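You operate a simulated robot arm through the tools that you are given. There is no shell and no other tool.

The job below is to be done with a simulated robot arm. You get a single attempt, and the scene is never put back.

JOB
Lock off the drive, then top up the chain bath to its yellow line from the oil jug.
Fine: stand the jug back where it was and shut the chain guard; the lock-off switch stays off. Set down upright: oil jug. Where these are worked on the way, their far stop is far enough and under half their travel is too little: chain guard.

It is judged by the outcome, as a careful person would: the job done as asked, and still so three seconds after it is handed in. It fails if anything else is knocked over, pushed out of place, dropped, spilled or broken.

ROBOT AND FRAMES
A 6-joint arm with a two-finger parallel gripper, fixed in place. Base frame: the origin is at the foot of the arm, x ahead of it, y to its left, z up. Readings come in m, rad, newtons and seconds.
With the tool pointing down near the work surface it reaches from about 0.22 to 0.62 m from the base axis. Its first joint turns from -1.152 to 1.152 rad. Payload 2.7 kg.
The tool frame sits at the grasp point between the pads (the TCP): z along the fingers, y along the line on which they close. The tips reach 0.023 m beyond it. Largest opening 0.094 m; finger width 0.038, thickness 0.01; the body of the gripper, 0.054 by 0.096 m, starts 0.039 m behind the TCP.
Orientation is that of the tool frame in the base frame, as [roll, pitch, yaw] about the fixed x, y, z axes, in that order (R = Rz(yaw) Ry(pitch) Rx(roll)). With the fingers straight down and closing along the base's y, the tool's x points along the base's -x, its y along +y and its z along -z.

CONTROLS
- The arm moves only by the tool play_rows. Its arguments are lists of equal length, an entry for each row: "dp": the shift along the tool's x, y, z in units of 250 mm (1.0 is 250 mm), a list of three; "rotation": the turn, a rotation vector about the tool's x, y, z in units of 60 degrees (1.0 is 60 degrees), a list of three; "gripper": the finger opening in m, from 0 to 0.094. In form: {"dp": [[dx, dy, dz], ...], "rotation": [[ax, ay, az], ...], "gripper": [gripper, ...]}. A call has 1 to 20 rows; each row is the pose to reach, as a shift and turn from the pose commanded when the call began, along the tool's axes at that moment. A call with a number of a shift or a turn outside -1 to 1 is refused whole. Rows are played at 5 a second. More than 0.05 m and 0.15 rad between two rows, or a gripper value outside its range, and nothing of the call is played. A pose out of reach is approached as far as the arm can. The call stops where the force on the tool passes 90 N (or 10 N more than at its start, if that is more) or the arm is blocked; 0.2 s more then pass. The fingers move at their own pace (about 0.045 m/s each) and stop on an object; they squeeze with about 30 N. The grip force told is the motor's: it shows also when the fingers shut on nothing. Time passes only in rows, and 0.2 s behind the last, so rows that repeat a pose let the fingers close. It gives the time, the measured TCP pose, the force on the tool (base axes), the opening and the grip force at its end, in the units of the frame above (readings bear some noise), with the torque about the TCP (base axes, N m) and any sound that the robot's microphone picked up.
- Cameras (640 x 400 px; columns grow to the right, rows downward): "scene" is fixed at [0.0728, -0.4385, 1.389]; the picture's right is [0.76, -0.65, 0.00], its down [-0.45, -0.53, -0.72] and it looks along [0.46, 0.55, -0.70] (base axes); focal length 340 px, centre (320, 200). "wrist" rides on the gripper at [0.086, 0.016, -0.074] in the tool frame; the picture's right is [-0.18, 0.98, 0.00], its down [-0.58, -0.11, -0.81] and it looks along [-0.79, -0.15, 0.59] (tool axes); focal length 243 px, centre (320, 200). There is no depth. A picture from a camera that has moved, and an enlarged one, comes with that camera's place and axes in the base frame and with its lens.
- grab_frame(camera): a new picture of that camera. It takes no simulated time.
- enlarge(camera, box): a new picture of the part [left, top, right, bottom] of that camera's present view, enlarged. It takes no simulated time.
- sign_off(): hands the job in; it is judged then, once.

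Places have to be worked out from the pictures, the camera data and where the tool is seen. Open the gripper and draw the arm clear of the work before you hand the job in, unless the task says otherwise.

The tools are called by a JSON object that holds its "fn" and its "kwargs". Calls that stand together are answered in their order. play_rows: Moves the arm, as the interface text tells. Its arguments: {"type":"object","properties":{"dp":{"type":"array","items":{"type":"array","items":{"type":"number"}}},"rotation":{"type":"array","items":{"type":"array","items":{"type":"number"}}},"gripper":{"type":"array","items":{"type":"number"}}},"required":["dp","rotation","gripper"]} The other tools are called the same way: grab_frame (camera) takes a picture; enlarge (camera, box) takes an enlarged picture of a part of a camera's view; sign_off () hands the job in.

At the start:

```text
time: 0.0
ee_pos: [0.4696, -0.1241, 1.1168]
tcp_rot: [3.141, 0.0, 3.141]
ft_force: [0.0, -0.5, 0.2]
ft_torque: [0.03, 0.01, 0.0]
width: 0.0942
grip_force: 0.0
```

scene: 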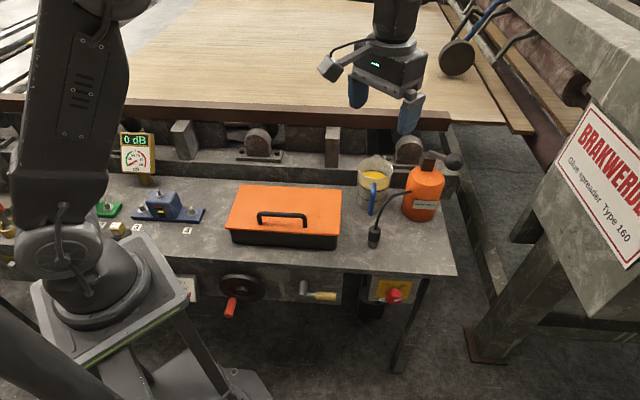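
wrist: 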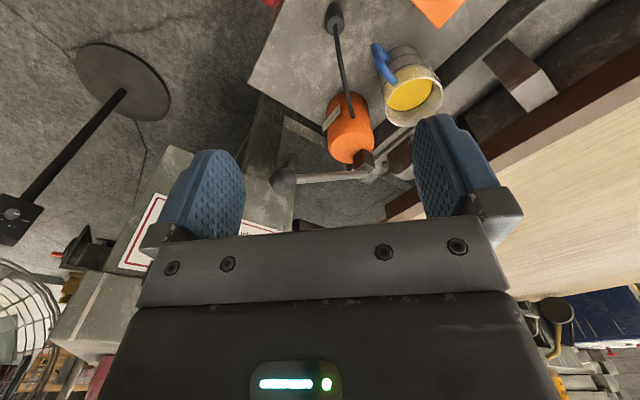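

I start by looking closer at the bench to identify the drive lock-off, chain guard, bath and jug.

{"fn": "enlarge", "kwargs": {"camera": "scene", "box": [340, 120, 480, 220]}}

{"fn": "enlarge", "kwargs": {"camera": "scene", "box": [160, 250, 460, 400]}}

{"fn": "enlarge", "kwargs": {"camera": "scene", "box": [0, 110, 240, 260]}}

{"fn": "enlarge", "kwargs": {"camera": "scene", "box": [200, 160, 380, 270]}}

```text
4.00 times, centred on (410, 170) of scene
camera zoom: at [0.0728, -0.4385, 1.389], right [0.76, -0.65, 0.0], down [-0.45, -0.53, -0.72], along [0.46, 0.55, -0.7], focal length 1359 px, centre (-40, 320)
```

zoom: 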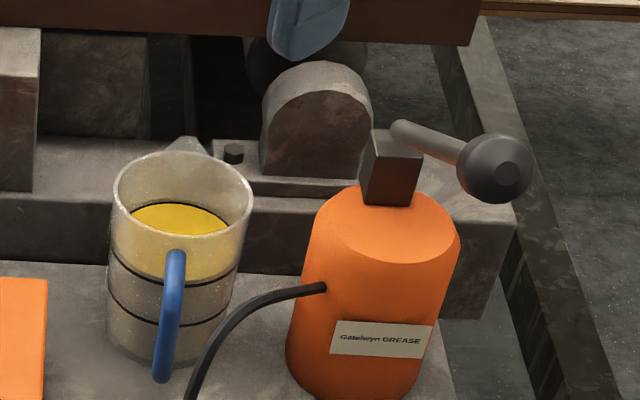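

```text
2.13 times, centred on (310, 325) of scene
camera zoom: at [0.0728, -0.4385, 1.389], right [0.76, -0.65, 0.0], down [-0.45, -0.53, -0.72], along [0.46, 0.55, -0.7], focal length 725 px, centre (341, -67)
```

zoom: 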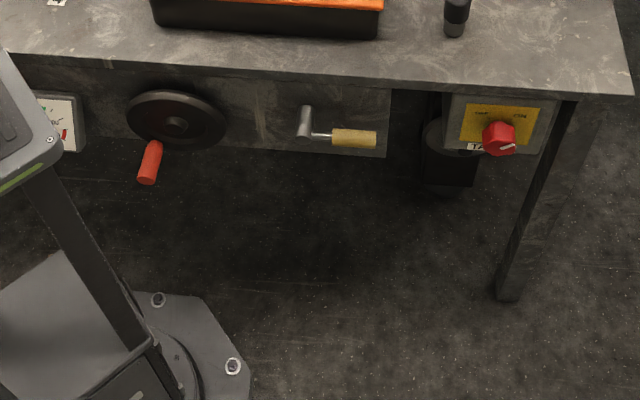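

```text
2.67 times, centred on (120, 185) of scene
camera zoom: at [0.0728, -0.4385, 1.389], right [0.76, -0.65, 0.0], down [-0.45, -0.53, -0.72], along [0.46, 0.55, -0.7], focal length 906 px, centre (853, 240)
```

zoom: 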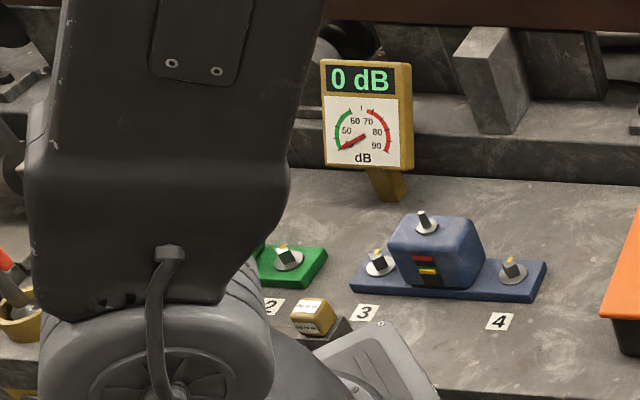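

```text
3.56 times, centred on (290, 215) of scene
camera zoom: at [0.0728, -0.4385, 1.389], right [0.76, -0.65, 0.0], down [-0.45, -0.53, -0.72], along [0.46, 0.55, -0.7], focal length 1208 px, centre (427, 147)
```

zoom: 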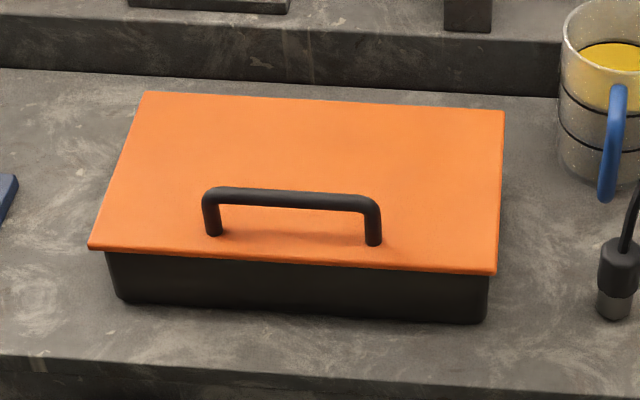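

The orange lid looks like the chain guard over the black bath, the clear jug with blue handle holds the oil, and the red rotary knob on yellow is likely the lock-off. I zoom in on these.

{"fn": "enlarge", "kwargs": {"camera": "scene", "box": [360, 270, 424, 310]}}

{"fn": "enlarge", "kwargs": {"camera": "scene", "box": [170, 260, 234, 300]}}

{"fn": "enlarge", "kwargs": {"camera": "wrist", "box": [240, 0, 480, 150]}}

{"fn": "enlarge", "kwargs": {"camera": "scene", "box": [280, 265, 360, 315]}}

```text
10.00 times, centred on (392, 290) of scene
camera zoom: at [0.0728, -0.4385, 1.389], right [0.76, -0.65, 0.0], down [-0.45, -0.53, -0.72], along [0.46, 0.55, -0.7], focal length 3396 px, centre (-400, -700)
```

zoom: 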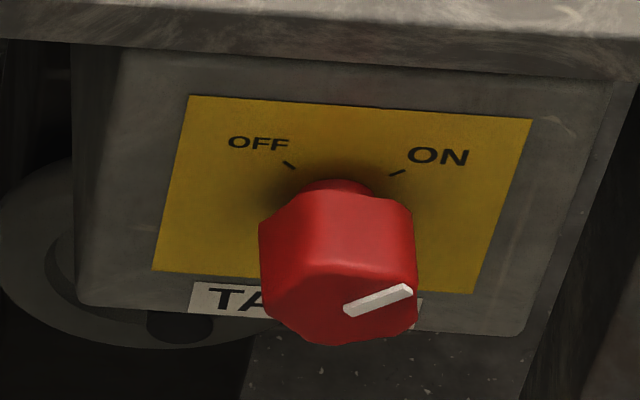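

```text
10.00 times, centred on (202, 280) of scene
camera zoom: at [0.0728, -0.4385, 1.389], right [0.76, -0.65, 0.0], down [-0.45, -0.53, -0.72], along [0.46, 0.55, -0.7], focal length 3396 px, centre (1500, -600)
```

zoom: 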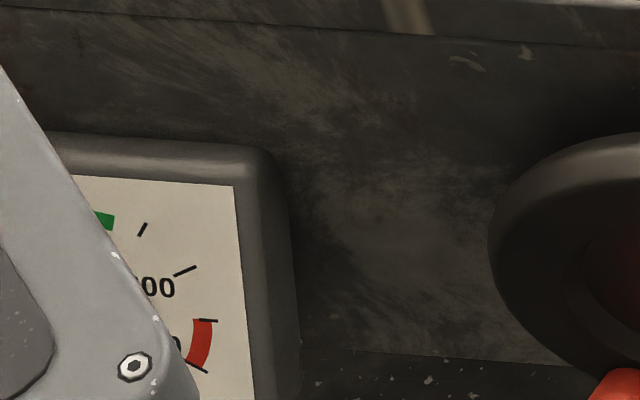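

```text
2.67 times, centred on (360, 75) of wrist
camera zoom: at [0.3835, -0.1082, 1.1903], right [0.18, 0.98, 0.0], down [0.58, -0.11, 0.81], along [0.79, -0.15, -0.59], focal length 647 px, centre (213, 533)
```

zoom: 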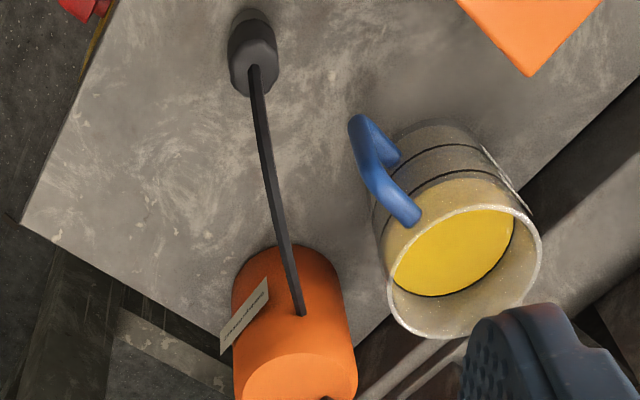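

```text
8.00 times, centred on (320, 290) of scene
camera zoom: at [0.0728, -0.4385, 1.389], right [0.76, -0.65, 0.0], down [-0.45, -0.53, -0.72], along [0.46, 0.55, -0.7], focal length 2717 px, centre (320, -520)
```

zoom: 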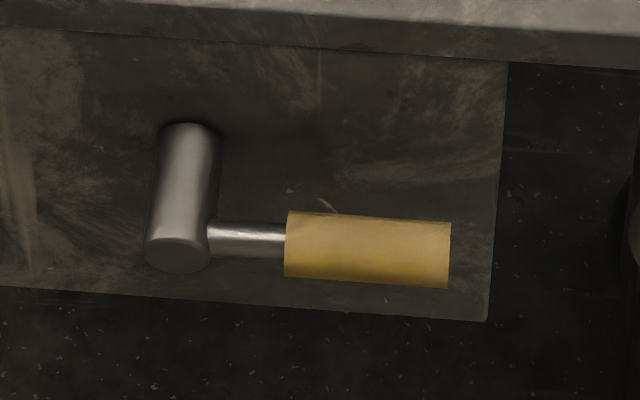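

The red knob is the drive's ON/OFF lock-off (currently ON); the bench runs at about 45° to my base, its top at z≈0.70, and the front edge goes through (0.61,-0.30) and (0.17,0.135). I move the arm out in front of the bench near the knob, yawing to face the bench.

{"fn": "play_rows", "kwargs": {"dp": [[0.035, -0.103, 0.0835], [0.07, -0.206, 0.167], [0.105, -0.309, 0.2505], [0.14, -0.412, 0.334], [0.175, -0.515, 0.4175], [0.21, -0.618, 0.501], [0.245, -0.721, 0.5845], [0.28, -0.824, 0.668]], "rotation": [[0, 0, -0.093], [0, 0, -0.186], [0, 0, -0.279], [0, 0, -0.3725], [0, 0, -0.466], [0, 0, -0.559], [0, 0, -0.652], [0, 0, -0.745]], "gripper": [0.07, 0.07, 0.07, 0.07, 0.07, 0.07, 0.07, 0.07]}}

```text
time: 1.8
ee_pos: [0.3984, -0.3311, 0.9501]
tcp_rot: [3.141, 0.001, -2.359]
ft_force: [0.7, 0.8, -0.1]
ft_torque: [0.01, 0.03, -0.02]
width: 0.0699
grip_force: 0.0
```

Reached the waypoint; I take pictures to triangulate the knob.

{"fn": "grab_frame", "kwargs": {"camera": "wrist"}}

{"fn": "grab_frame", "kwargs": {"camera": "scene"}}

```text
taken
camera wrist: at [0.3264, -0.3811, 1.0232], right [-0.56, 0.83, 0.0], down [0.49, 0.33, 0.81], along [0.67, 0.45, -0.59], focal length 243 px, centre (320, 200)
```

wrist: 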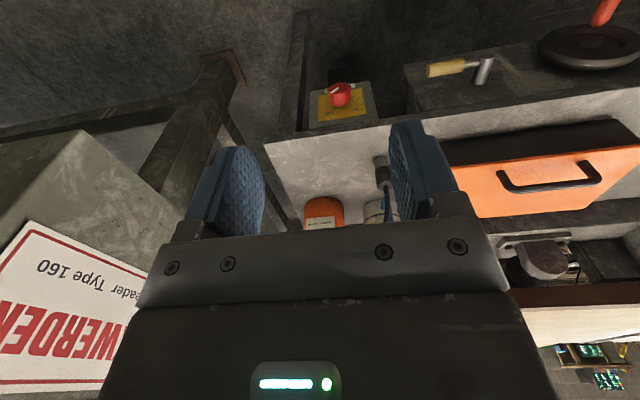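

```text
taken
```

scene: 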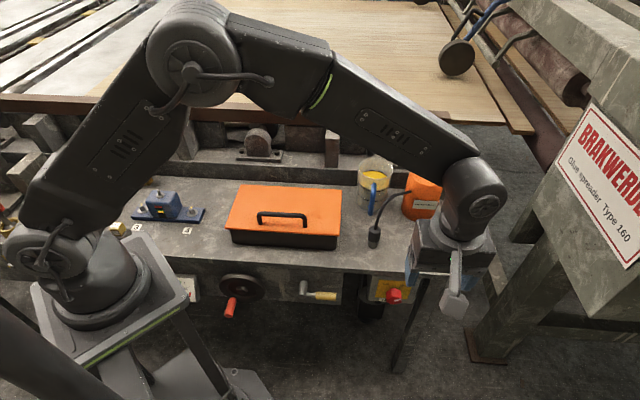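

{"fn": "enlarge", "kwargs": {"camera": "wrist", "box": [296, 60, 392, 120]}}

{"fn": "enlarge", "kwargs": {"camera": "wrist", "box": [390, 20, 640, 176]}}

{"fn": "enlarge", "kwargs": {"camera": "wrist", "box": [480, 200, 640, 300]}}

```text
6.67 times, centred on (344, 90) of wrist
camera zoom: at [0.3264, -0.3811, 1.0232], right [-0.56, 0.83, 0.0], down [0.49, 0.33, 0.81], along [0.67, 0.45, -0.59], focal length 1618 px, centre (160, 933)
```

zoom: 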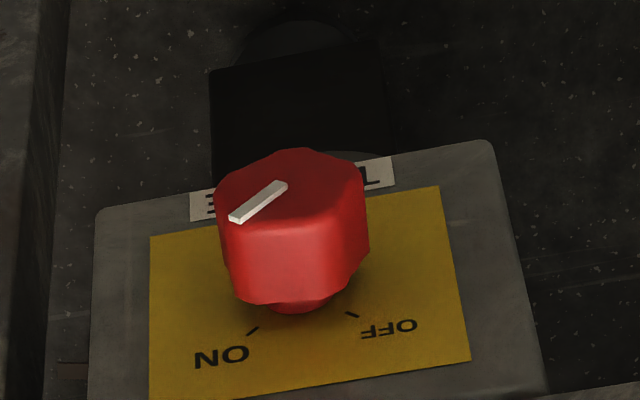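

```text
2.56 times, centred on (515, 98) of wrist
camera zoom: at [0.3264, -0.3811, 1.0232], right [-0.56, 0.83, 0.0], down [0.49, 0.33, 0.81], along [0.67, 0.45, -0.59], focal length 621 px, centre (-179, 461)
```

zoom: 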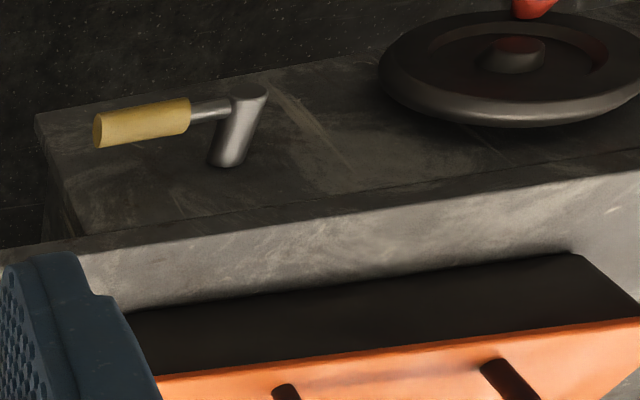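

```text
4.00 times, centred on (560, 250) of wrist
camera zoom: at [0.3264, -0.3811, 1.0232], right [-0.56, 0.83, 0.0], down [0.49, 0.33, 0.81], along [0.67, 0.45, -0.59], focal length 970 px, centre (-640, 0)
```

zoom: 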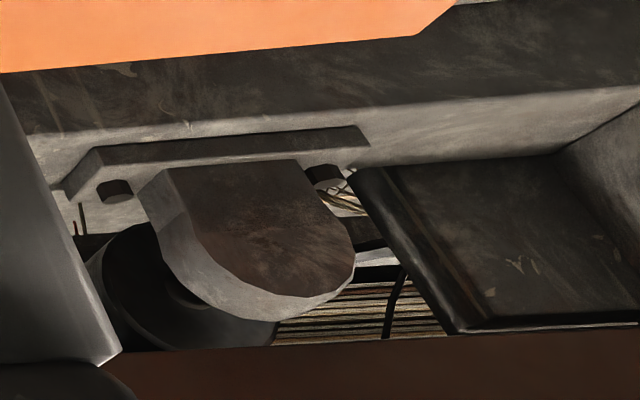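

Triangulating both views puts the knob face centre at about (0.491,-0.230,0.623), its plate about 35 mm behind. I swing the tool toward horizontal while staying in front of the bench.

{"fn": "play_rows", "kwargs": {"dp": [[-0.033, 0.004, 0.033], [-0.067, 0.009, 0.067], [-0.1, 0.013, 0.1], [-0.133, 0.018, 0.133], [-0.167, 0.022, 0.167], [-0.2, 0.027, 0.2]], "rotation": [[0, -0.125, 0], [0, -0.25, 0], [0, -0.375, 0], [0, -0.5, 0], [0, -0.625, 0], [0, -0.75, 0]], "gripper": [0.07, 0.07, 0.07, 0.07, 0.07, 0.07]}}

```text
time: 3.2
ee_pos: [0.4309, -0.29, 0.8998]
tcp_rot: [-3.139, 0.787, -2.36]
ft_force: [0.2, -0.5, 0.7]
ft_torque: [0.05, 0.01, 0.03]
width: 0.0702
grip_force: 0.0
```

The pose is as planned. Now I turn the remaining 45° to horizontal and descend to knob height, staying about 9 cm short of the knob.

{"fn": "play_rows", "kwargs": {"dp": [[0.098, 0, 0.098], [0.196, 0, 0.196], [0.294, 0, 0.294], [0.392, 0, 0.392], [0.49, 0, 0.49], [0.588, 0, 0.588], [0.686, 0, 0.686], [0.7835, 0, 0.7835]], "rotation": [[0, -0.094, 0], [0, -0.188, 0], [0, -0.282, 0], [0, -0.376, 0], [0, -0.47, 0], [0, -0.564, 0], [0, -0.658, 0], [0, -0.75, 0]], "gripper": [0.07, 0.07, 0.07, 0.07, 0.07, 0.07, 0.07, 0.07]}}

{"fn": "grab_frame", "kwargs": {"camera": "scene"}}

{"fn": "grab_frame", "kwargs": {"camera": "wrist"}}

```text
time: 5.0
ee_pos: [0.4418, -0.3067, 0.6911]
tcp_rot: [2.644, 1.565, -2.858]
ft_force: [0.2, 0.7, 0.1]
ft_torque: [0.0, -0.01, 0.0]
width: 0.0702
grip_force: 0.0
out of reach, approached as far as the arm can: row 8
```

```text
taken
```

scene: 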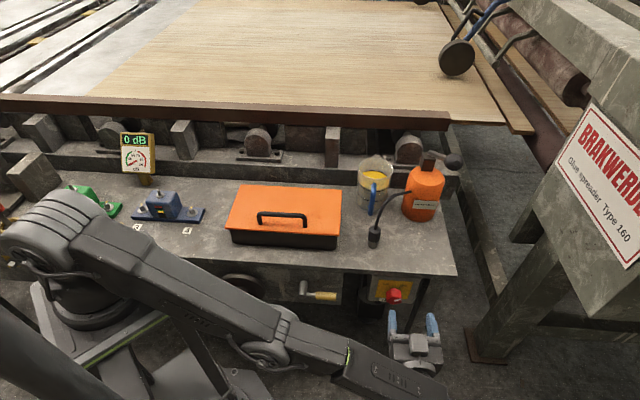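

```text
taken
camera wrist: at [0.3776, -0.3472, 0.6049], right [-0.69, 0.7, 0.19], down [-0.49, -0.64, 0.59], along [0.53, 0.31, 0.79], focal length 243 px, centre (320, 200)
```

wrist: 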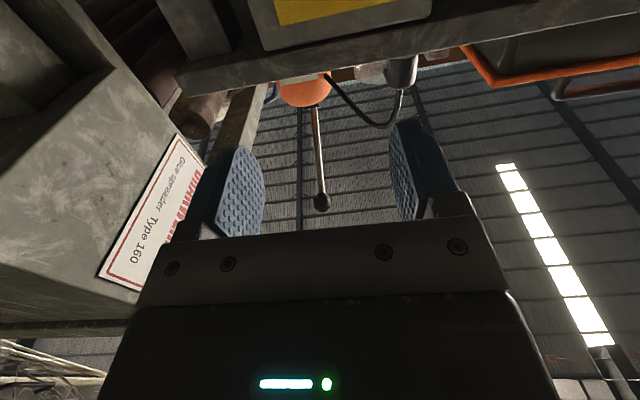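

The arm ran out of reach in the fully horizontal pose (stretched, z=0.69), so I'll use a tool tilted about 35° below horizontal and turn the knob by rotating the tool about the knob's axis. First I back up and tilt, then read the pose.

{"fn": "play_rows", "kwargs": {"dp": [[-0.08, 0, 0], [-0.16, 0, 0], [-0.24, 0, 0], [-0.32, 0, 0], [-0.4, 0, 0], [-0.4, 0, 0]], "rotation": [[0, 0.117, 0], [0, 0.233, 0], [0, 0.35, 0], [0, 0.467, 0], [0, 0.583, 0], [0, 0.583, 0]], "gripper": [0.07, 0.07, 0.07, 0.07, 0.07, 0.07]}}

```text
time: 6.4
ee_pos: [0.4434, -0.3079, 0.7914]
tcp_rot: [-3.141, 0.958, -2.362]
ft_force: [0.1, -0.8, 0.7]
ft_torque: [-0.02, 0.0, 0.0]
width: 0.0699
grip_force: 0.0
```

The commanded pose follows the achieved one, and the tool is now 35° below horizontal. I go to a standoff about 8 cm in front of the knob at its height.

{"fn": "play_rows", "kwargs": {"dp": [[0.104, 0.018, 0.085], [0.208, 0.035, 0.171], [0.313, 0.053, 0.256], [0.417, 0.07, 0.342], [0.521, 0.088, 0.427], [0.521, 0.088, 0.427]], "rotation": [[0, 0, 0], [0, 0, 0], [0, 0, 0], [0, 0, 0], [0, 0, 0], [0, 0, 0]], "gripper": [0.07, 0.07, 0.07, 0.07, 0.07, 0.07]}}

{"fn": "grab_frame", "kwargs": {"camera": "wrist"}}

{"fn": "enlarge", "kwargs": {"camera": "scene", "box": [340, 240, 500, 340]}}

```text
time: 7.8
ee_pos: [0.4363, -0.2829, 0.6236]
tcp_rot: [-3.141, 0.96, -2.359]
ft_force: [-0.3, 0.0, -0.7]
ft_torque: [-0.03, 0.04, -0.03]
width: 0.0698
grip_force: 0.1
```

```text
taken
camera wrist: at [0.3466, -0.3499, 0.5941], right [-0.62, 0.77, 0.15], down [-0.16, -0.31, 0.94], along [0.77, 0.56, 0.31], focal length 243 px, centre (320, 200)
```

wrist: 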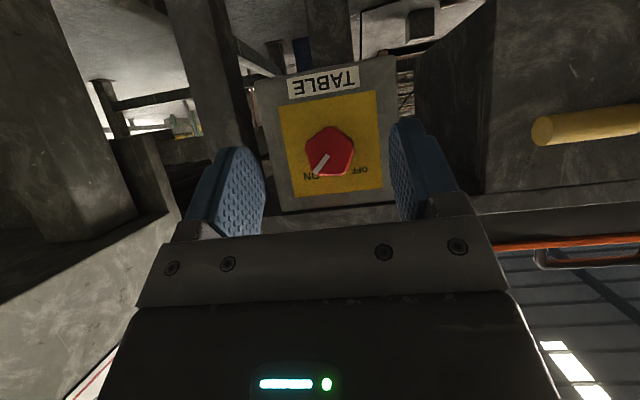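

```text
4.00 times, centred on (420, 290) of scene
camera zoom: at [0.0728, -0.4385, 1.389], right [0.76, -0.65, 0.0], down [-0.45, -0.53, -0.72], along [0.46, 0.55, -0.7], focal length 1359 px, centre (-80, -160)
```

zoom: 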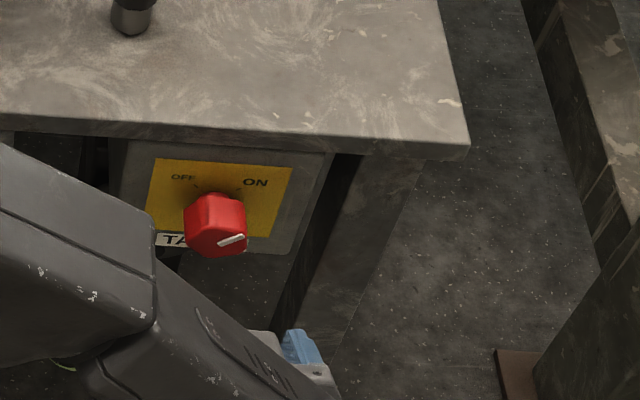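

The tag under this switch reads "TABLE", so it may not be the chain drive's lock-off. I look for other switches before touching anything.

{"fn": "enlarge", "kwargs": {"camera": "scene", "box": [0, 150, 160, 250]}}

{"fn": "enlarge", "kwargs": {"camera": "wrist", "box": [240, 40, 432, 200]}}

{"fn": "enlarge", "kwargs": {"camera": "scene", "box": [0, 240, 160, 340]}}

{"fn": "grab_frame", "kwargs": {"camera": "scene"}}

```text
4.00 times, centred on (80, 200) of scene
camera zoom: at [0.0728, -0.4385, 1.389], right [0.76, -0.65, 0.0], down [-0.45, -0.53, -0.72], along [0.46, 0.55, -0.7], focal length 1359 px, centre (1280, 200)
```

zoom: 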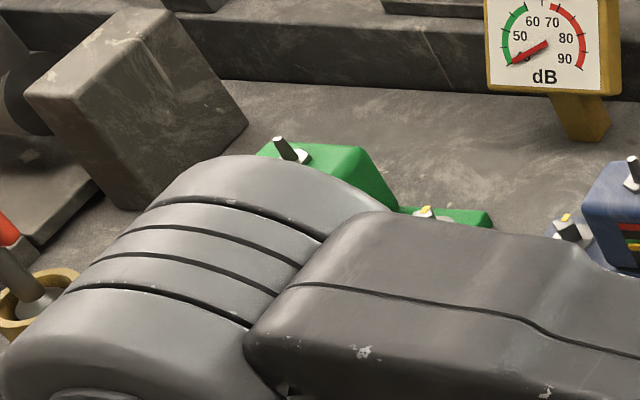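

```text
2.50 times, centred on (336, 120) of wrist
camera zoom: at [0.3466, -0.3499, 0.5941], right [-0.62, 0.77, 0.15], down [-0.16, -0.31, 0.94], along [0.77, 0.56, 0.31], focal length 606 px, centre (280, 400)
```

zoom: 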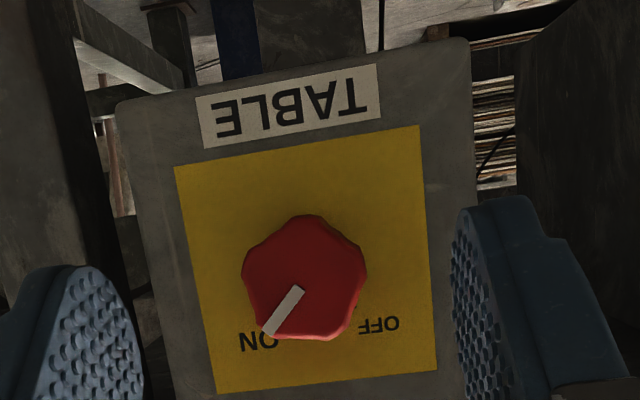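

```text
4.00 times, centred on (80, 290) of scene
camera zoom: at [0.0728, -0.4385, 1.389], right [0.76, -0.65, 0.0], down [-0.45, -0.53, -0.72], along [0.46, 0.55, -0.7], focal length 1359 px, centre (1280, -160)
```

zoom: 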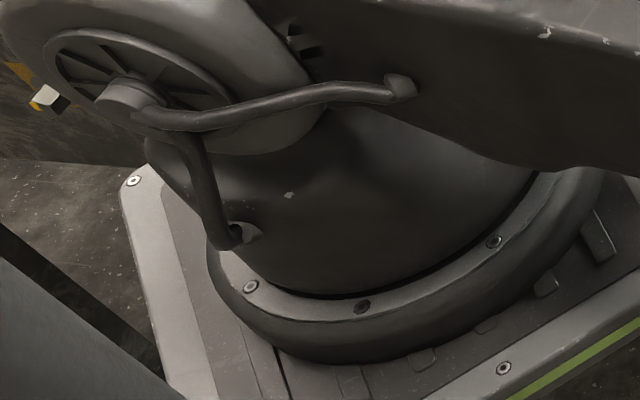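

```text
taken
```

scene: 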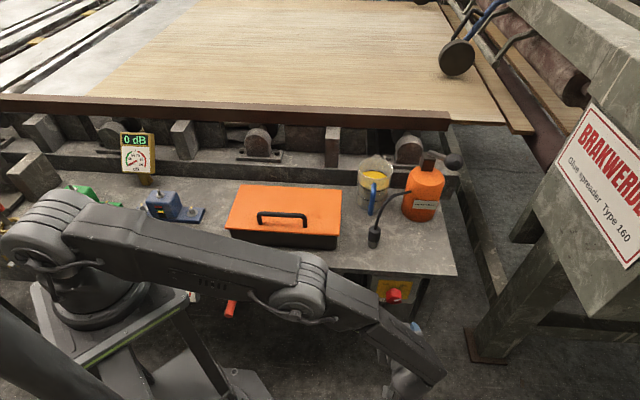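

{"fn": "enlarge", "kwargs": {"camera": "scene", "box": [0, 250, 32, 270]}}

{"fn": "enlarge", "kwargs": {"camera": "scene", "box": [0, 180, 64, 220]}}

{"fn": "enlarge", "kwargs": {"camera": "scene", "box": [180, 270, 276, 330]}}

```text
16.00 times, centred on (16, 260) of scene
camera zoom: at [0.0728, -0.4385, 1.389], right [0.76, -0.65, 0.0], down [-0.45, -0.53, -0.72], along [0.46, 0.55, -0.7], focal length 5434 px, centre (5184, -760)
```

zoom: 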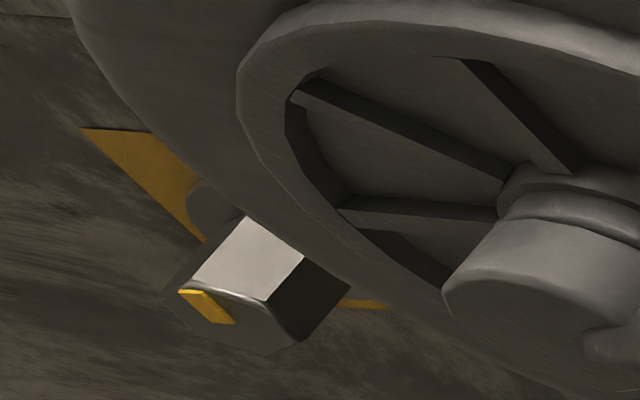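

```text
10.00 times, centred on (32, 200) of scene
camera zoom: at [0.0728, -0.4385, 1.389], right [0.76, -0.65, 0.0], down [-0.45, -0.53, -0.72], along [0.46, 0.55, -0.7], focal length 3396 px, centre (3200, 200)
```

zoom: 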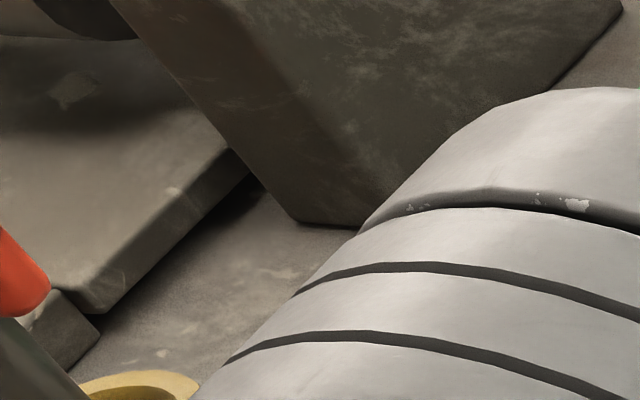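

```text
6.67 times, centred on (228, 300) of scene
camera zoom: at [0.0728, -0.4385, 1.389], right [0.76, -0.65, 0.0], down [-0.45, -0.53, -0.72], along [0.46, 0.55, -0.7], focal length 2264 px, centre (933, -467)
```

zoom: 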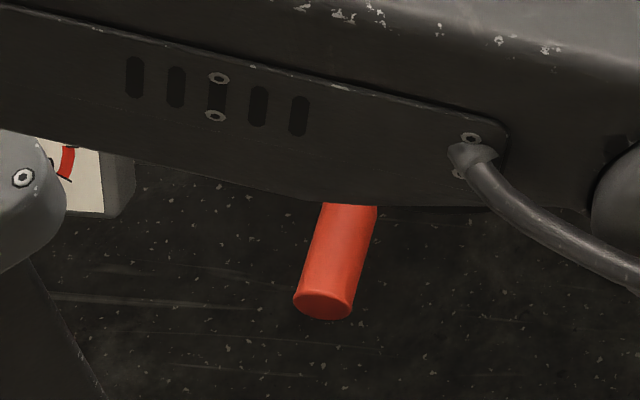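

There's another selector on the far-left of the bench front, mostly hidden by my own shoulder, plus small numbered knobs and a labelled block near "3". I retreat up from the switch (without touching it) to inspect those before deciding.

{"fn": "play_rows", "kwargs": {"dp": [[-0.102, 0, -0.072], [-0.205, 0, -0.144], [-0.307, 0, -0.216], [-0.409, 0, -0.2875], [-0.511, 0, -0.359], [-0.614, 0, -0.431], [-0.716, 0, -0.503], [-0.818, 0, -0.575]], "rotation": [[0, 0.1146, 0], [0, 0.229, 0], [0, 0.344, 0], [0, 0.4585, 0], [0, 0.573, 0], [0, 0.688, 0], [0, 0.802, 0], [0, 0.917, 0]], "gripper": [0.07, 0.07, 0.07, 0.07, 0.07, 0.07, 0.07, 0.07]}}

```text
time: 9.6
ee_pos: [0.4357, -0.2837, 0.874]
tcp_rot: [-3.139, -0.002, -2.36]
ft_force: [0.1, 0.1, 0.1]
ft_torque: [-0.02, 0.02, 0.0]
width: 0.0698
grip_force: 0.1
```

Clear of the bench front. I swing up and left with the camera yawing toward the left part of the bench.

{"fn": "play_rows", "kwargs": {"dp": [[-0.046, 0.111, -0.075], [-0.093, 0.222, -0.151], [-0.139, 0.333, -0.226], [-0.185, 0.444, -0.301], [-0.232, 0.555, -0.377], [-0.278, 0.666, -0.452]], "rotation": [[0, 0, 0], [0, 0, 0], [0, 0, 0], [0, 0, 0], [0, 0, 0], [0, 0, 0]], "gripper": [0.07, 0.07, 0.07, 0.07, 0.07, 0.07]}}

{"fn": "play_rows", "kwargs": {"dp": [[-0.04, 0.095, -0.065], [-0.08, 0.19, -0.13], [-0.12, 0.285, -0.194], [-0.16, 0.38, -0.258], [-0.2, 0.476, -0.323], [-0.24, 0.571, -0.387], [-0.278, 0.666, -0.452]], "rotation": [[0, 0, -0.107], [0, 0, -0.214], [0, 0, -0.321], [0, 0, -0.429], [0, 0, -0.536], [0, 0, -0.643], [0, 0, -0.75]], "gripper": [0.07, 0.07, 0.07, 0.07, 0.07, 0.07, 0.07]}}

{"fn": "grab_frame", "kwargs": {"camera": "wrist"}}

{"fn": "grab_frame", "kwargs": {"camera": "scene"}}

```text
time: 11.0
ee_pos: [0.3702, -0.1149, 0.9856]
tcp_rot: [-3.141, 0.0, -2.361]
ft_force: [0.0, 0.1, 0.6]
ft_torque: [0.02, 0.0, 0.0]
width: 0.0699
grip_force: 0.1
```

```text
time: 12.6
ee_pos: [0.3002, 0.0539, 1.1021]
tcp_rot: [3.139, 0.001, -1.574]
ft_force: [0.4, 0.1, 0.0]
ft_torque: [-0.02, -0.01, 0.01]
width: 0.07
grip_force: 0.2
```

```text
taken
camera wrist: at [0.2851, -0.0333, 1.1751], right [-0.98, 0.19, 0.0], down [0.11, 0.58, 0.81], along [0.15, 0.79, -0.59], focal length 243 px, centre (320, 200)
```

wrist: 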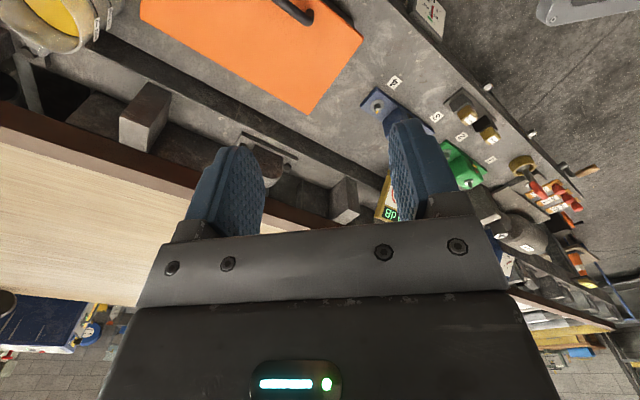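

```text
taken
```

scene: 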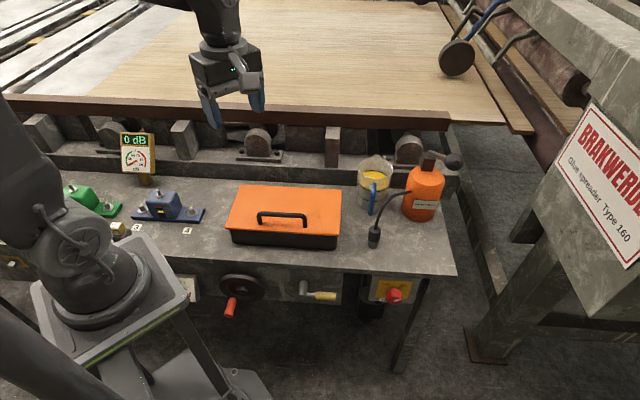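

{"fn": "enlarge", "kwargs": {"camera": "wrist", "box": [350, 50, 606, 210]}}

{"fn": "enlarge", "kwargs": {"camera": "scene", "box": [0, 230, 48, 290]}}

{"fn": "enlarge", "kwargs": {"camera": "scene", "box": [40, 170, 216, 280]}}

{"fn": "enlarge", "kwargs": {"camera": "wrist", "box": [500, 140, 620, 260]}}

```text
2.50 times, centred on (478, 130) of wrist
camera zoom: at [0.2851, -0.0333, 1.1751], right [-0.98, 0.19, 0.0], down [0.11, 0.58, 0.81], along [0.15, 0.79, -0.59], focal length 606 px, centre (-75, 375)
```

zoom: 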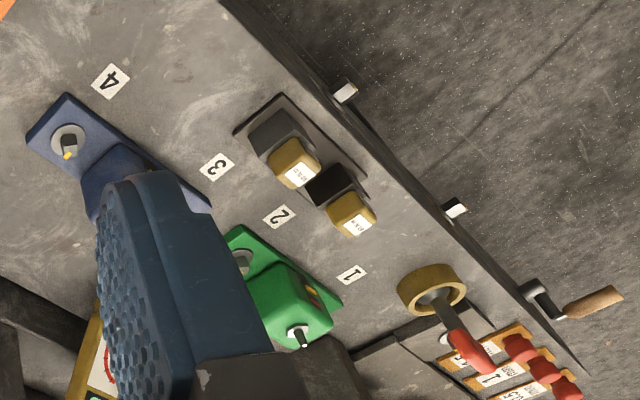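

```text
6.67 times, centred on (24, 260) of scene
camera zoom: at [0.0728, -0.4385, 1.389], right [0.76, -0.65, 0.0], down [-0.45, -0.53, -0.72], along [0.46, 0.55, -0.7], focal length 2264 px, centre (2293, -200)
```

zoom: 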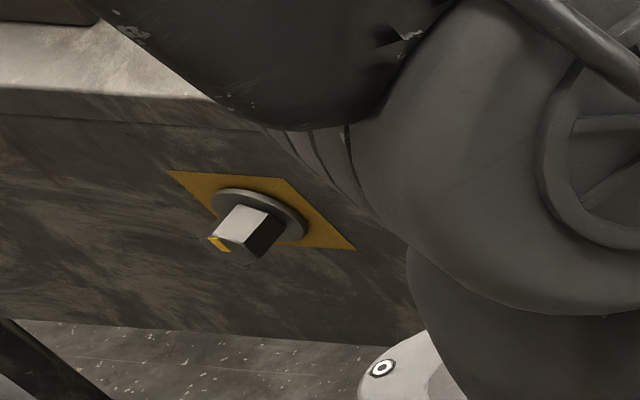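

```text
3.64 times, centred on (128, 225) of scene
camera zoom: at [0.0728, -0.4385, 1.389], right [0.76, -0.65, 0.0], down [-0.45, -0.53, -0.72], along [0.46, 0.55, -0.7], focal length 1235 px, centre (1018, 109)
```

zoom: 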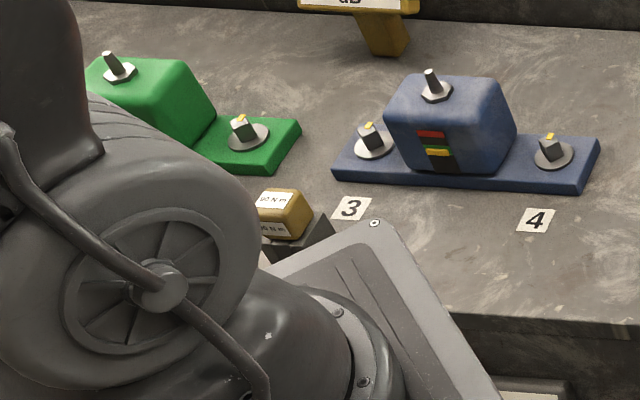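

```text
3.33 times, centred on (560, 200) of wrist
camera zoom: at [0.2851, -0.0333, 1.1751], right [-0.98, 0.19, 0.0], down [0.11, 0.58, 0.81], along [0.15, 0.79, -0.59], focal length 809 px, centre (-480, 200)
```

zoom: 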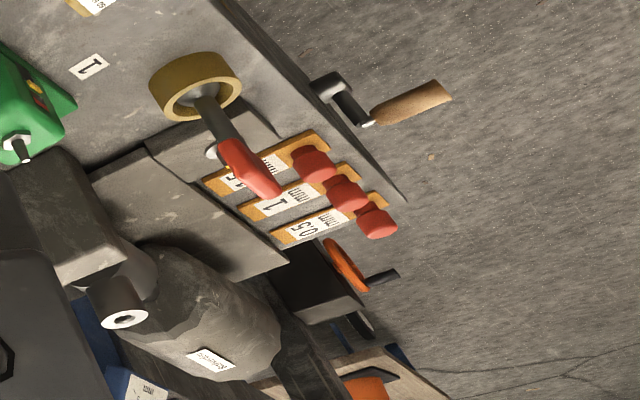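

The left items are torque-marked hex bolts and torque tools, not switches, so the red/yellow ON–OFF isolator is the only lock-off. I retrace to it (refined axis height z≈0.619).

{"fn": "play_rows", "kwargs": {"dp": [[0.097, -0.039, 0.065], [0.193, -0.078, 0.13], [0.29, -0.117, 0.195], [0.386, -0.155, 0.26], [0.483, -0.194, 0.326], [0.579, -0.233, 0.391], [0.676, -0.272, 0.456]], "rotation": [[0, 0, 0.107], [0, 0, 0.214], [0, 0, 0.321], [0, 0, 0.429], [0, 0, 0.536], [0, 0, 0.643], [0, 0, 0.75]], "gripper": [0.07, 0.07, 0.07, 0.07, 0.07, 0.07, 0.07]}}

{"fn": "play_rows", "kwargs": {"dp": [[0.046, -0.111, 0.075], [0.093, -0.222, 0.151], [0.139, -0.333, 0.226], [0.185, -0.444, 0.301], [0.232, -0.555, 0.377], [0.278, -0.666, 0.452]], "rotation": [[0, 0, 0], [0, 0, 0], [0, 0, 0], [0, 0, 0], [0, 0, 0], [0, 0, 0]], "gripper": [0.07, 0.07, 0.07, 0.07, 0.07, 0.07]}}

{"fn": "play_rows", "kwargs": {"dp": [[0, 0, 0.125], [0, 0, 0.25], [0, 0, 0.375], [0, 0, 0.5], [0, 0, 0.625], [0, 0, 0.75], [0, 0, 0.875], [0, 0, 1.0], [0, 0, 1.0]], "rotation": [[0, -0.1146, 0], [0, -0.229, 0], [0, -0.344, 0], [0, -0.4585, 0], [0, -0.573, 0], [0, -0.688, 0], [0, -0.802, 0], [0, -0.917, 0], [0, -0.917, 0]], "gripper": [0.07, 0.07, 0.07, 0.07, 0.07, 0.07, 0.07, 0.07, 0.07]}}

```text
time: 14.2
ee_pos: [0.3695, -0.1158, 0.9862]
tcp_rot: [3.141, 0.0, -2.363]
ft_force: [-0.8, -0.2, -0.5]
ft_torque: [0.04, -0.03, -0.01]
width: 0.0701
grip_force: 0.0
```

```text
time: 15.6
ee_pos: [0.4363, -0.2859, 0.8707]
tcp_rot: [3.142, -0.001, -2.362]
ft_force: [-0.1, -0.6, 0.3]
ft_torque: [-0.01, 0.04, -0.01]
width: 0.0697
grip_force: 0.1
```

```text
time: 17.6
ee_pos: [0.4379, -0.2854, 0.6257]
tcp_rot: [-3.14, 0.961, -2.36]
ft_force: [0.2, -0.1, -0.6]
ft_torque: [-0.02, 0.02, 0.04]
width: 0.0699
grip_force: 0.1
```

{"fn": "play_rows", "kwargs": {"dp": [[-0.032, 0.002, 0.054], [-0.063, 0.003, 0.107], [-0.095, 0.005, 0.161], [-0.126, 0.006, 0.214], [-0.158, 0.008, 0.268], [-0.158, 0.008, 0.268]], "rotation": [[0, 0, 0], [0, 0, 0], [0, 0, 0], [0, 0, 0], [0, 0, 0], [0, 0, 0]], "gripper": [0.07, 0.07, 0.07, 0.07, 0.07, 0.07]}}

{"fn": "grab_frame", "kwargs": {"camera": "wrist"}}

{"fn": "enlarge", "kwargs": {"camera": "scene", "box": [340, 250, 452, 320]}}

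```text
time: 19.0
ee_pos: [0.4907, -0.228, 0.616]
tcp_rot: [-3.141, 0.96, -2.361]
ft_force: [0.2, 0.8, -0.7]
ft_torque: [-0.01, -0.01, -0.03]
width: 0.07
grip_force: 0.1
```

```text
taken
camera wrist: at [0.4005, -0.2952, 0.5872], right [-0.62, 0.77, 0.15], down [-0.16, -0.31, 0.94], along [0.77, 0.55, 0.31], focal length 243 px, centre (320, 200)
```

wrist: 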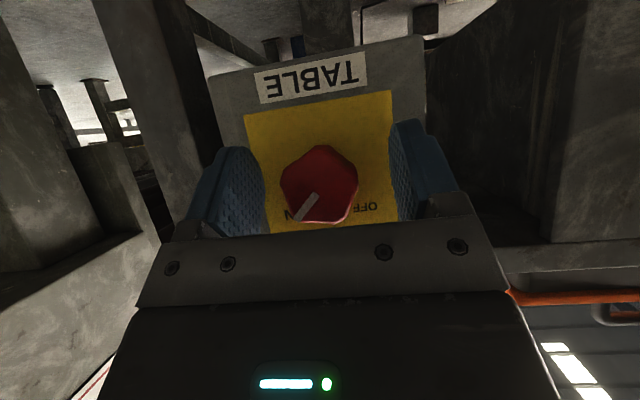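

```text
5.71 times, centred on (396, 285) of scene
camera zoom: at [0.0728, -0.4385, 1.389], right [0.76, -0.65, 0.0], down [-0.45, -0.53, -0.72], along [0.46, 0.55, -0.7], focal length 1941 px, centre (-114, -286)
```

zoom: 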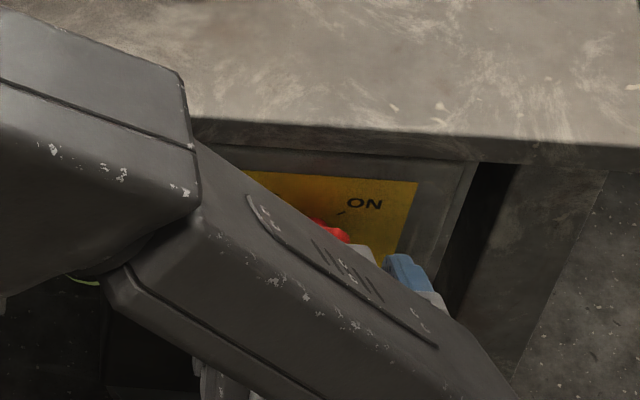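

The knob sits centred between the pads at TCP depth. I close the gripper on it.

{"fn": "play_rows", "kwargs": {"dp": [[0, 0, 0], [0, 0, 0], [0, 0, 0], [0, 0, 0], [0, 0, 0]], "rotation": [[0, 0, 0], [0, 0, 0], [0, 0, 0], [0, 0, 0], [0, 0, 0]], "gripper": [0.02, 0.02, 0.02, 0.02, 0.02]}}

```text
time: 20.2
ee_pos: [0.4906, -0.2309, 0.6183]
tcp_rot: [-3.134, 0.96, -2.357]
ft_force: [18.2, -11.5, -5.4]
ft_torque: [-0.53, 0.65, 0.15]
width: 0.0399
grip_force: 45.5
```

The fingers are on the knob (39.9 mm). Now I rotate the tool about the knob's axis counter-clockwise (seen from the front), first 60°.

{"fn": "play_rows", "kwargs": {"dp": [[0, -0.006, 0], [0, -0.006, 0], [0, -0.006, 0], [0, -0.006, 0], [0, -0.006, 0], [0, -0.006, 0], [0, -0.006, 0], [0, -0.006, 0]], "rotation": [[0.0717, 0, -0.1024], [0.1434, 0, -0.2048], [0.2151, 0, -0.3071], [0.2868, 0, -0.4095], [0.3584, 0, -0.5119], [0.4301, 0, -0.6143], [0.5018, 0, -0.7166], [0.5735, 0, -0.819]], "gripper": [0.02, 0.02, 0.02, 0.02, 0.02, 0.02, 0.02, 0.02]}}

{"fn": "grab_frame", "kwargs": {"camera": "wrist"}}

{"fn": "grab_frame", "kwargs": {"camera": "scene"}}

```text
time: 22.0
ee_pos: [0.5738, -0.2953, 0.6385]
tcp_rot: [-1.971, 0.496, -1.509]
ft_force: [-0.3, 0.5, 0.3]
ft_torque: [0.01, 0.01, 0.0]
width: 0.0202
grip_force: 0.0
out of reach, approached as far as the arm can: row 4, 5, 6, 7, 8
```

```text
taken
camera wrist: at [0.5042, -0.3821, 0.6079], right [-0.42, 0.57, -0.71], down [-0.72, 0.27, 0.64], along [0.55, 0.78, 0.29], focal length 243 px, centre (320, 200)
```

wrist: 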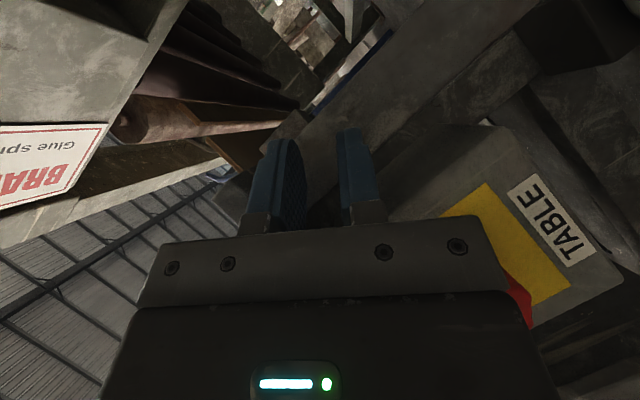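

```text
taken
```

scene: 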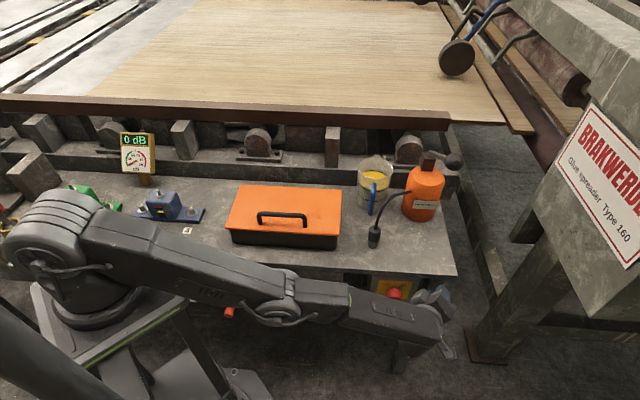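

The tool slipped off the knob because rows 4–8 were out of joint reach. I check what state the knob is in now.

{"fn": "enlarge", "kwargs": {"camera": "scene", "box": [344, 250, 488, 340]}}

{"fn": "enlarge", "kwargs": {"camera": "wrist", "box": [440, 160, 640, 340]}}

```text
4.44 times, centred on (416, 295) of scene
camera zoom: at [0.0728, -0.4385, 1.389], right [0.76, -0.65, 0.0], down [-0.45, -0.53, -0.72], along [0.46, 0.55, -0.7], focal length 1510 px, centre (-107, -222)
```

zoom: 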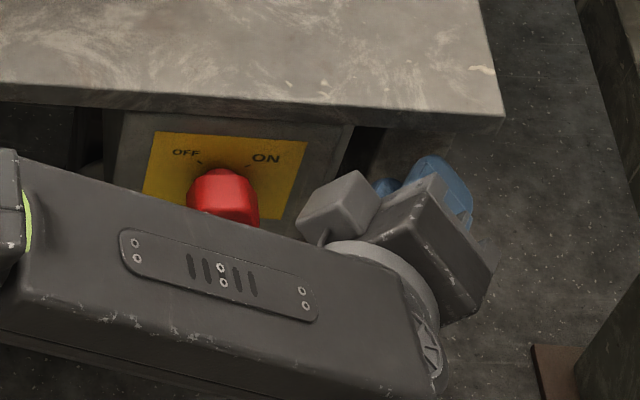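

```text
2.22 times, centred on (540, 250) of wrist
camera zoom: at [0.5042, -0.3821, 0.6079], right [-0.42, 0.57, -0.71], down [-0.72, 0.27, 0.64], along [0.55, 0.78, 0.29], focal length 539 px, centre (-169, 89)
```

zoom: 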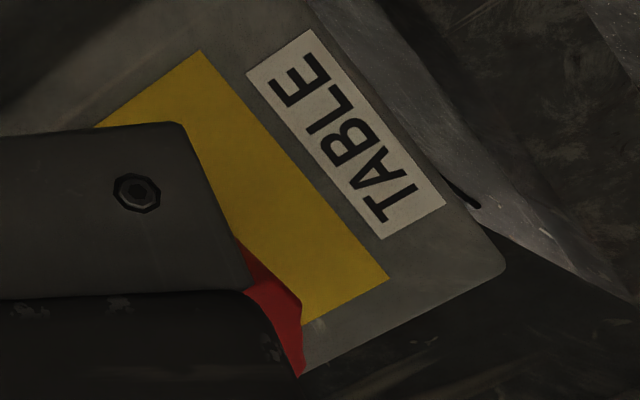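

The arm's last joint seems to hit its limit in this "camera-below" posture. I back straight away from the switch and undo the rotation, then I'll come back with the tool rolled 180° (camera on top), which gives room for the turn.

{"fn": "play_rows", "kwargs": {"dp": [[0.07, 0, -0.098], [0.139, 0, -0.195], [0.209, 0, -0.293], [0.174, 0.031, -0.318], [0.14, 0.062, -0.342], [0.105, 0.092, -0.367], [0.07, 0.123, -0.392], [0.035, 0.154, -0.416], [0.001, 0.185, -0.441], [-0.034, 0.215, -0.465], [-0.069, 0.246, -0.49]], "rotation": [[0, 0, 0], [0, 0, 0], [0, 0, 0], [-0.0645, 0, 0.092], [-0.129, 0, 0.184], [-0.1935, 0, 0.276], [-0.258, 0, 0.3685], [-0.3225, 0, 0.461], [-0.387, 0, 0.553], [-0.4515, 0, 0.645], [-0.516, 0, 0.737]], "gripper": [0.02, 0.02, 0.02, 0.07, 0.07, 0.07, 0.07, 0.07, 0.07, 0.07, 0.07]}}

{"fn": "enlarge", "kwargs": {"camera": "scene", "box": [344, 250, 488, 340]}}

{"fn": "grab_frame", "kwargs": {"camera": "wrist"}}

```text
time: 24.4
ee_pos: [0.4334, -0.2857, 0.6385]
tcp_rot: [3.132, 0.95, -2.37]
ft_force: [-0.3, 0.8, -0.4]
ft_torque: [-0.02, 0.01, -0.01]
width: 0.0703
grip_force: 0.1
out of reach, approached as far as the arm can: row 4
```

```text
4.44 times, centred on (416, 295) of scene
camera zoom: at [0.0728, -0.4385, 1.389], right [0.76, -0.65, 0.0], down [-0.45, -0.53, -0.72], along [0.46, 0.55, -0.7], focal length 1510 px, centre (-107, -222)
```

zoom: 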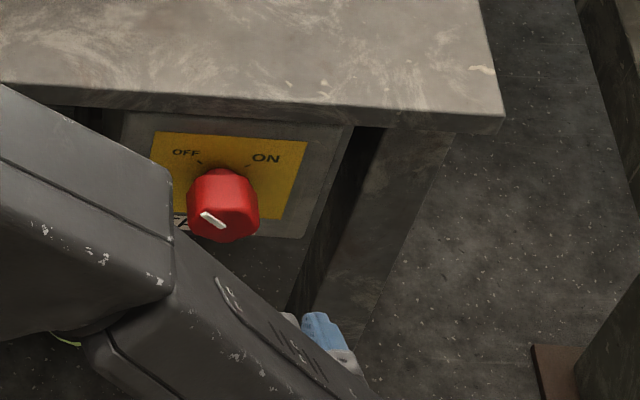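

```text
taken
camera wrist: at [0.3441, -0.3515, 0.6109], right [-0.61, 0.77, 0.15], down [-0.15, -0.3, 0.94], along [0.78, 0.56, 0.3], focal length 243 px, centre (320, 200)
```

wrist: 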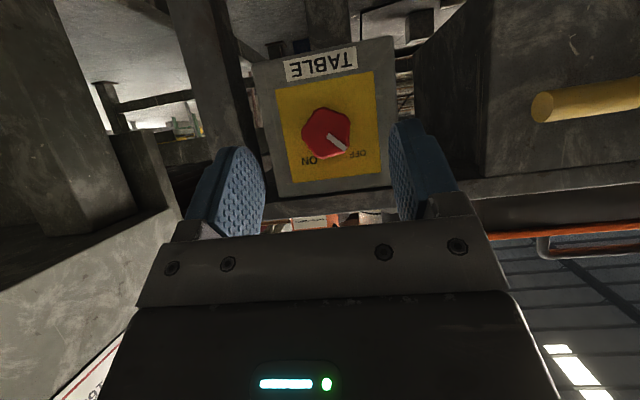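

The pointer now appears to point at OFF. I zoom in to confirm exactly.

{"fn": "enlarge", "kwargs": {"camera": "wrist", "box": [260, 40, 404, 200]}}

{"fn": "enlarge", "kwargs": {"camera": "scene", "box": [374, 270, 422, 310]}}

```text
2.50 times, centred on (332, 120) of wrist
camera zoom: at [0.3441, -0.3515, 0.6109], right [-0.61, 0.77, 0.15], down [-0.15, -0.3, 0.94], along [0.78, 0.56, 0.3], focal length 606 px, centre (290, 400)
```

zoom: 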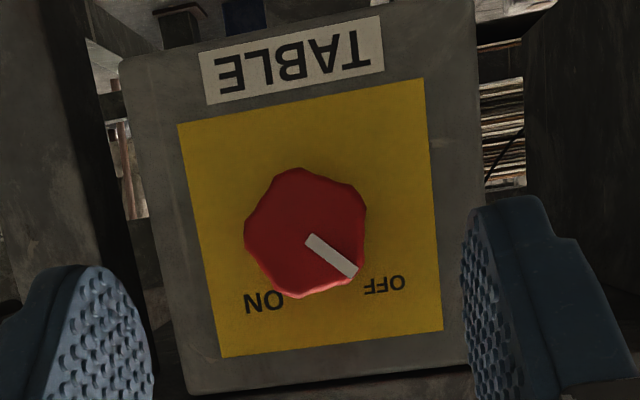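

```text
10.00 times, centred on (398, 290) of scene
camera zoom: at [0.0728, -0.4385, 1.389], right [0.76, -0.65, 0.0], down [-0.45, -0.53, -0.72], along [0.46, 0.55, -0.7], focal length 3396 px, centre (-460, -700)
```

zoom: 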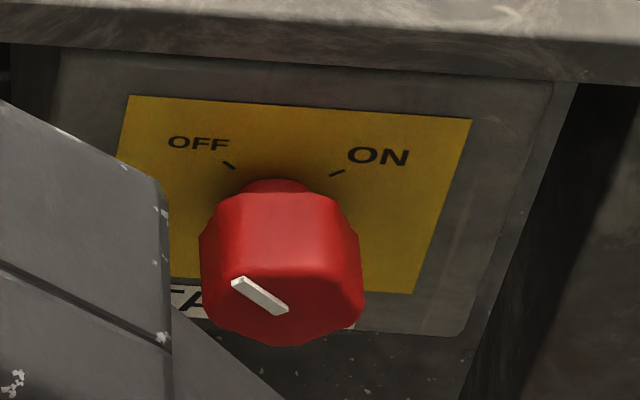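

The pointer is now 44° to the OFF side (before: 43° on the ON side), so the drive is locked off. Next I go over the chain guard's handle: first up and tool-down again.

{"fn": "play_rows", "kwargs": {"dp": [[-0.102, 0, -0.072], [-0.205, 0, -0.144], [-0.307, 0, -0.216], [-0.409, 0, -0.2875], [-0.511, 0, -0.359], [-0.614, 0, -0.431], [-0.716, 0, -0.503], [-0.818, 0, -0.575]], "rotation": [[0, 0.1146, 0], [0, 0.229, 0], [0, 0.344, 0], [0, 0.4585, 0], [0, 0.573, 0], [0, 0.688, 0], [0, 0.802, 0], [0, 0.917, 0]], "gripper": [0.07, 0.07, 0.07, 0.07, 0.07, 0.07, 0.07, 0.07]}}

{"fn": "play_rows", "kwargs": {"dp": [[-0.05, 0.083, -0.034], [-0.1, 0.166, -0.069], [-0.151, 0.249, -0.103], [-0.201, 0.332, -0.137], [-0.251, 0.415, -0.171], [-0.302, 0.498, -0.206], [-0.352, 0.581, -0.24]], "rotation": [[0, 0, 0.107], [0, 0, 0.214], [0, 0, 0.321], [0, 0, 0.429], [0, 0, 0.536], [0, 0, 0.643], [0, 0, 0.75]], "gripper": [0.07, 0.07, 0.07, 0.07, 0.07, 0.07, 0.07]}}

{"fn": "grab_frame", "kwargs": {"camera": "wrist"}}

```text
time: 26.2
ee_pos: [0.4369, -0.2831, 0.8895]
tcp_rot: [3.138, -0.01, -2.364]
ft_force: [0.8, 0.3, -0.8]
ft_torque: [0.04, 0.0, 0.02]
width: 0.07
grip_force: 0.1
```

```text
time: 27.8
ee_pos: [0.3986, -0.1164, 0.9477]
tcp_rot: [-3.136, -0.008, 3.131]
ft_force: [-0.1, -0.3, -0.7]
ft_torque: [0.0, -0.02, 0.01]
width: 0.0696
grip_force: 0.1
```

```text
taken
camera wrist: at [0.3129, -0.0993, 1.0213], right [0.19, 0.98, -0.01], down [0.59, -0.11, 0.8], along [0.79, -0.16, -0.6], focal length 243 px, centre (320, 200)
```

wrist: 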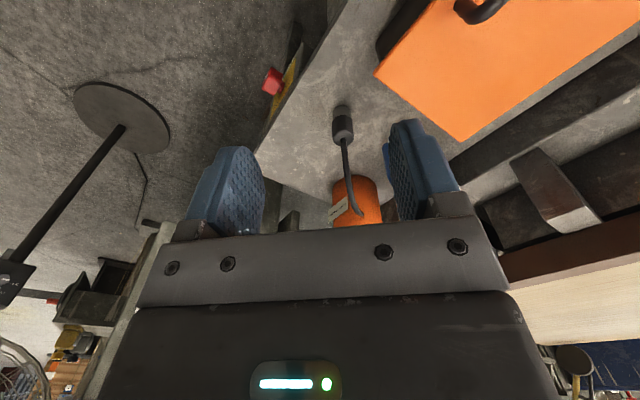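

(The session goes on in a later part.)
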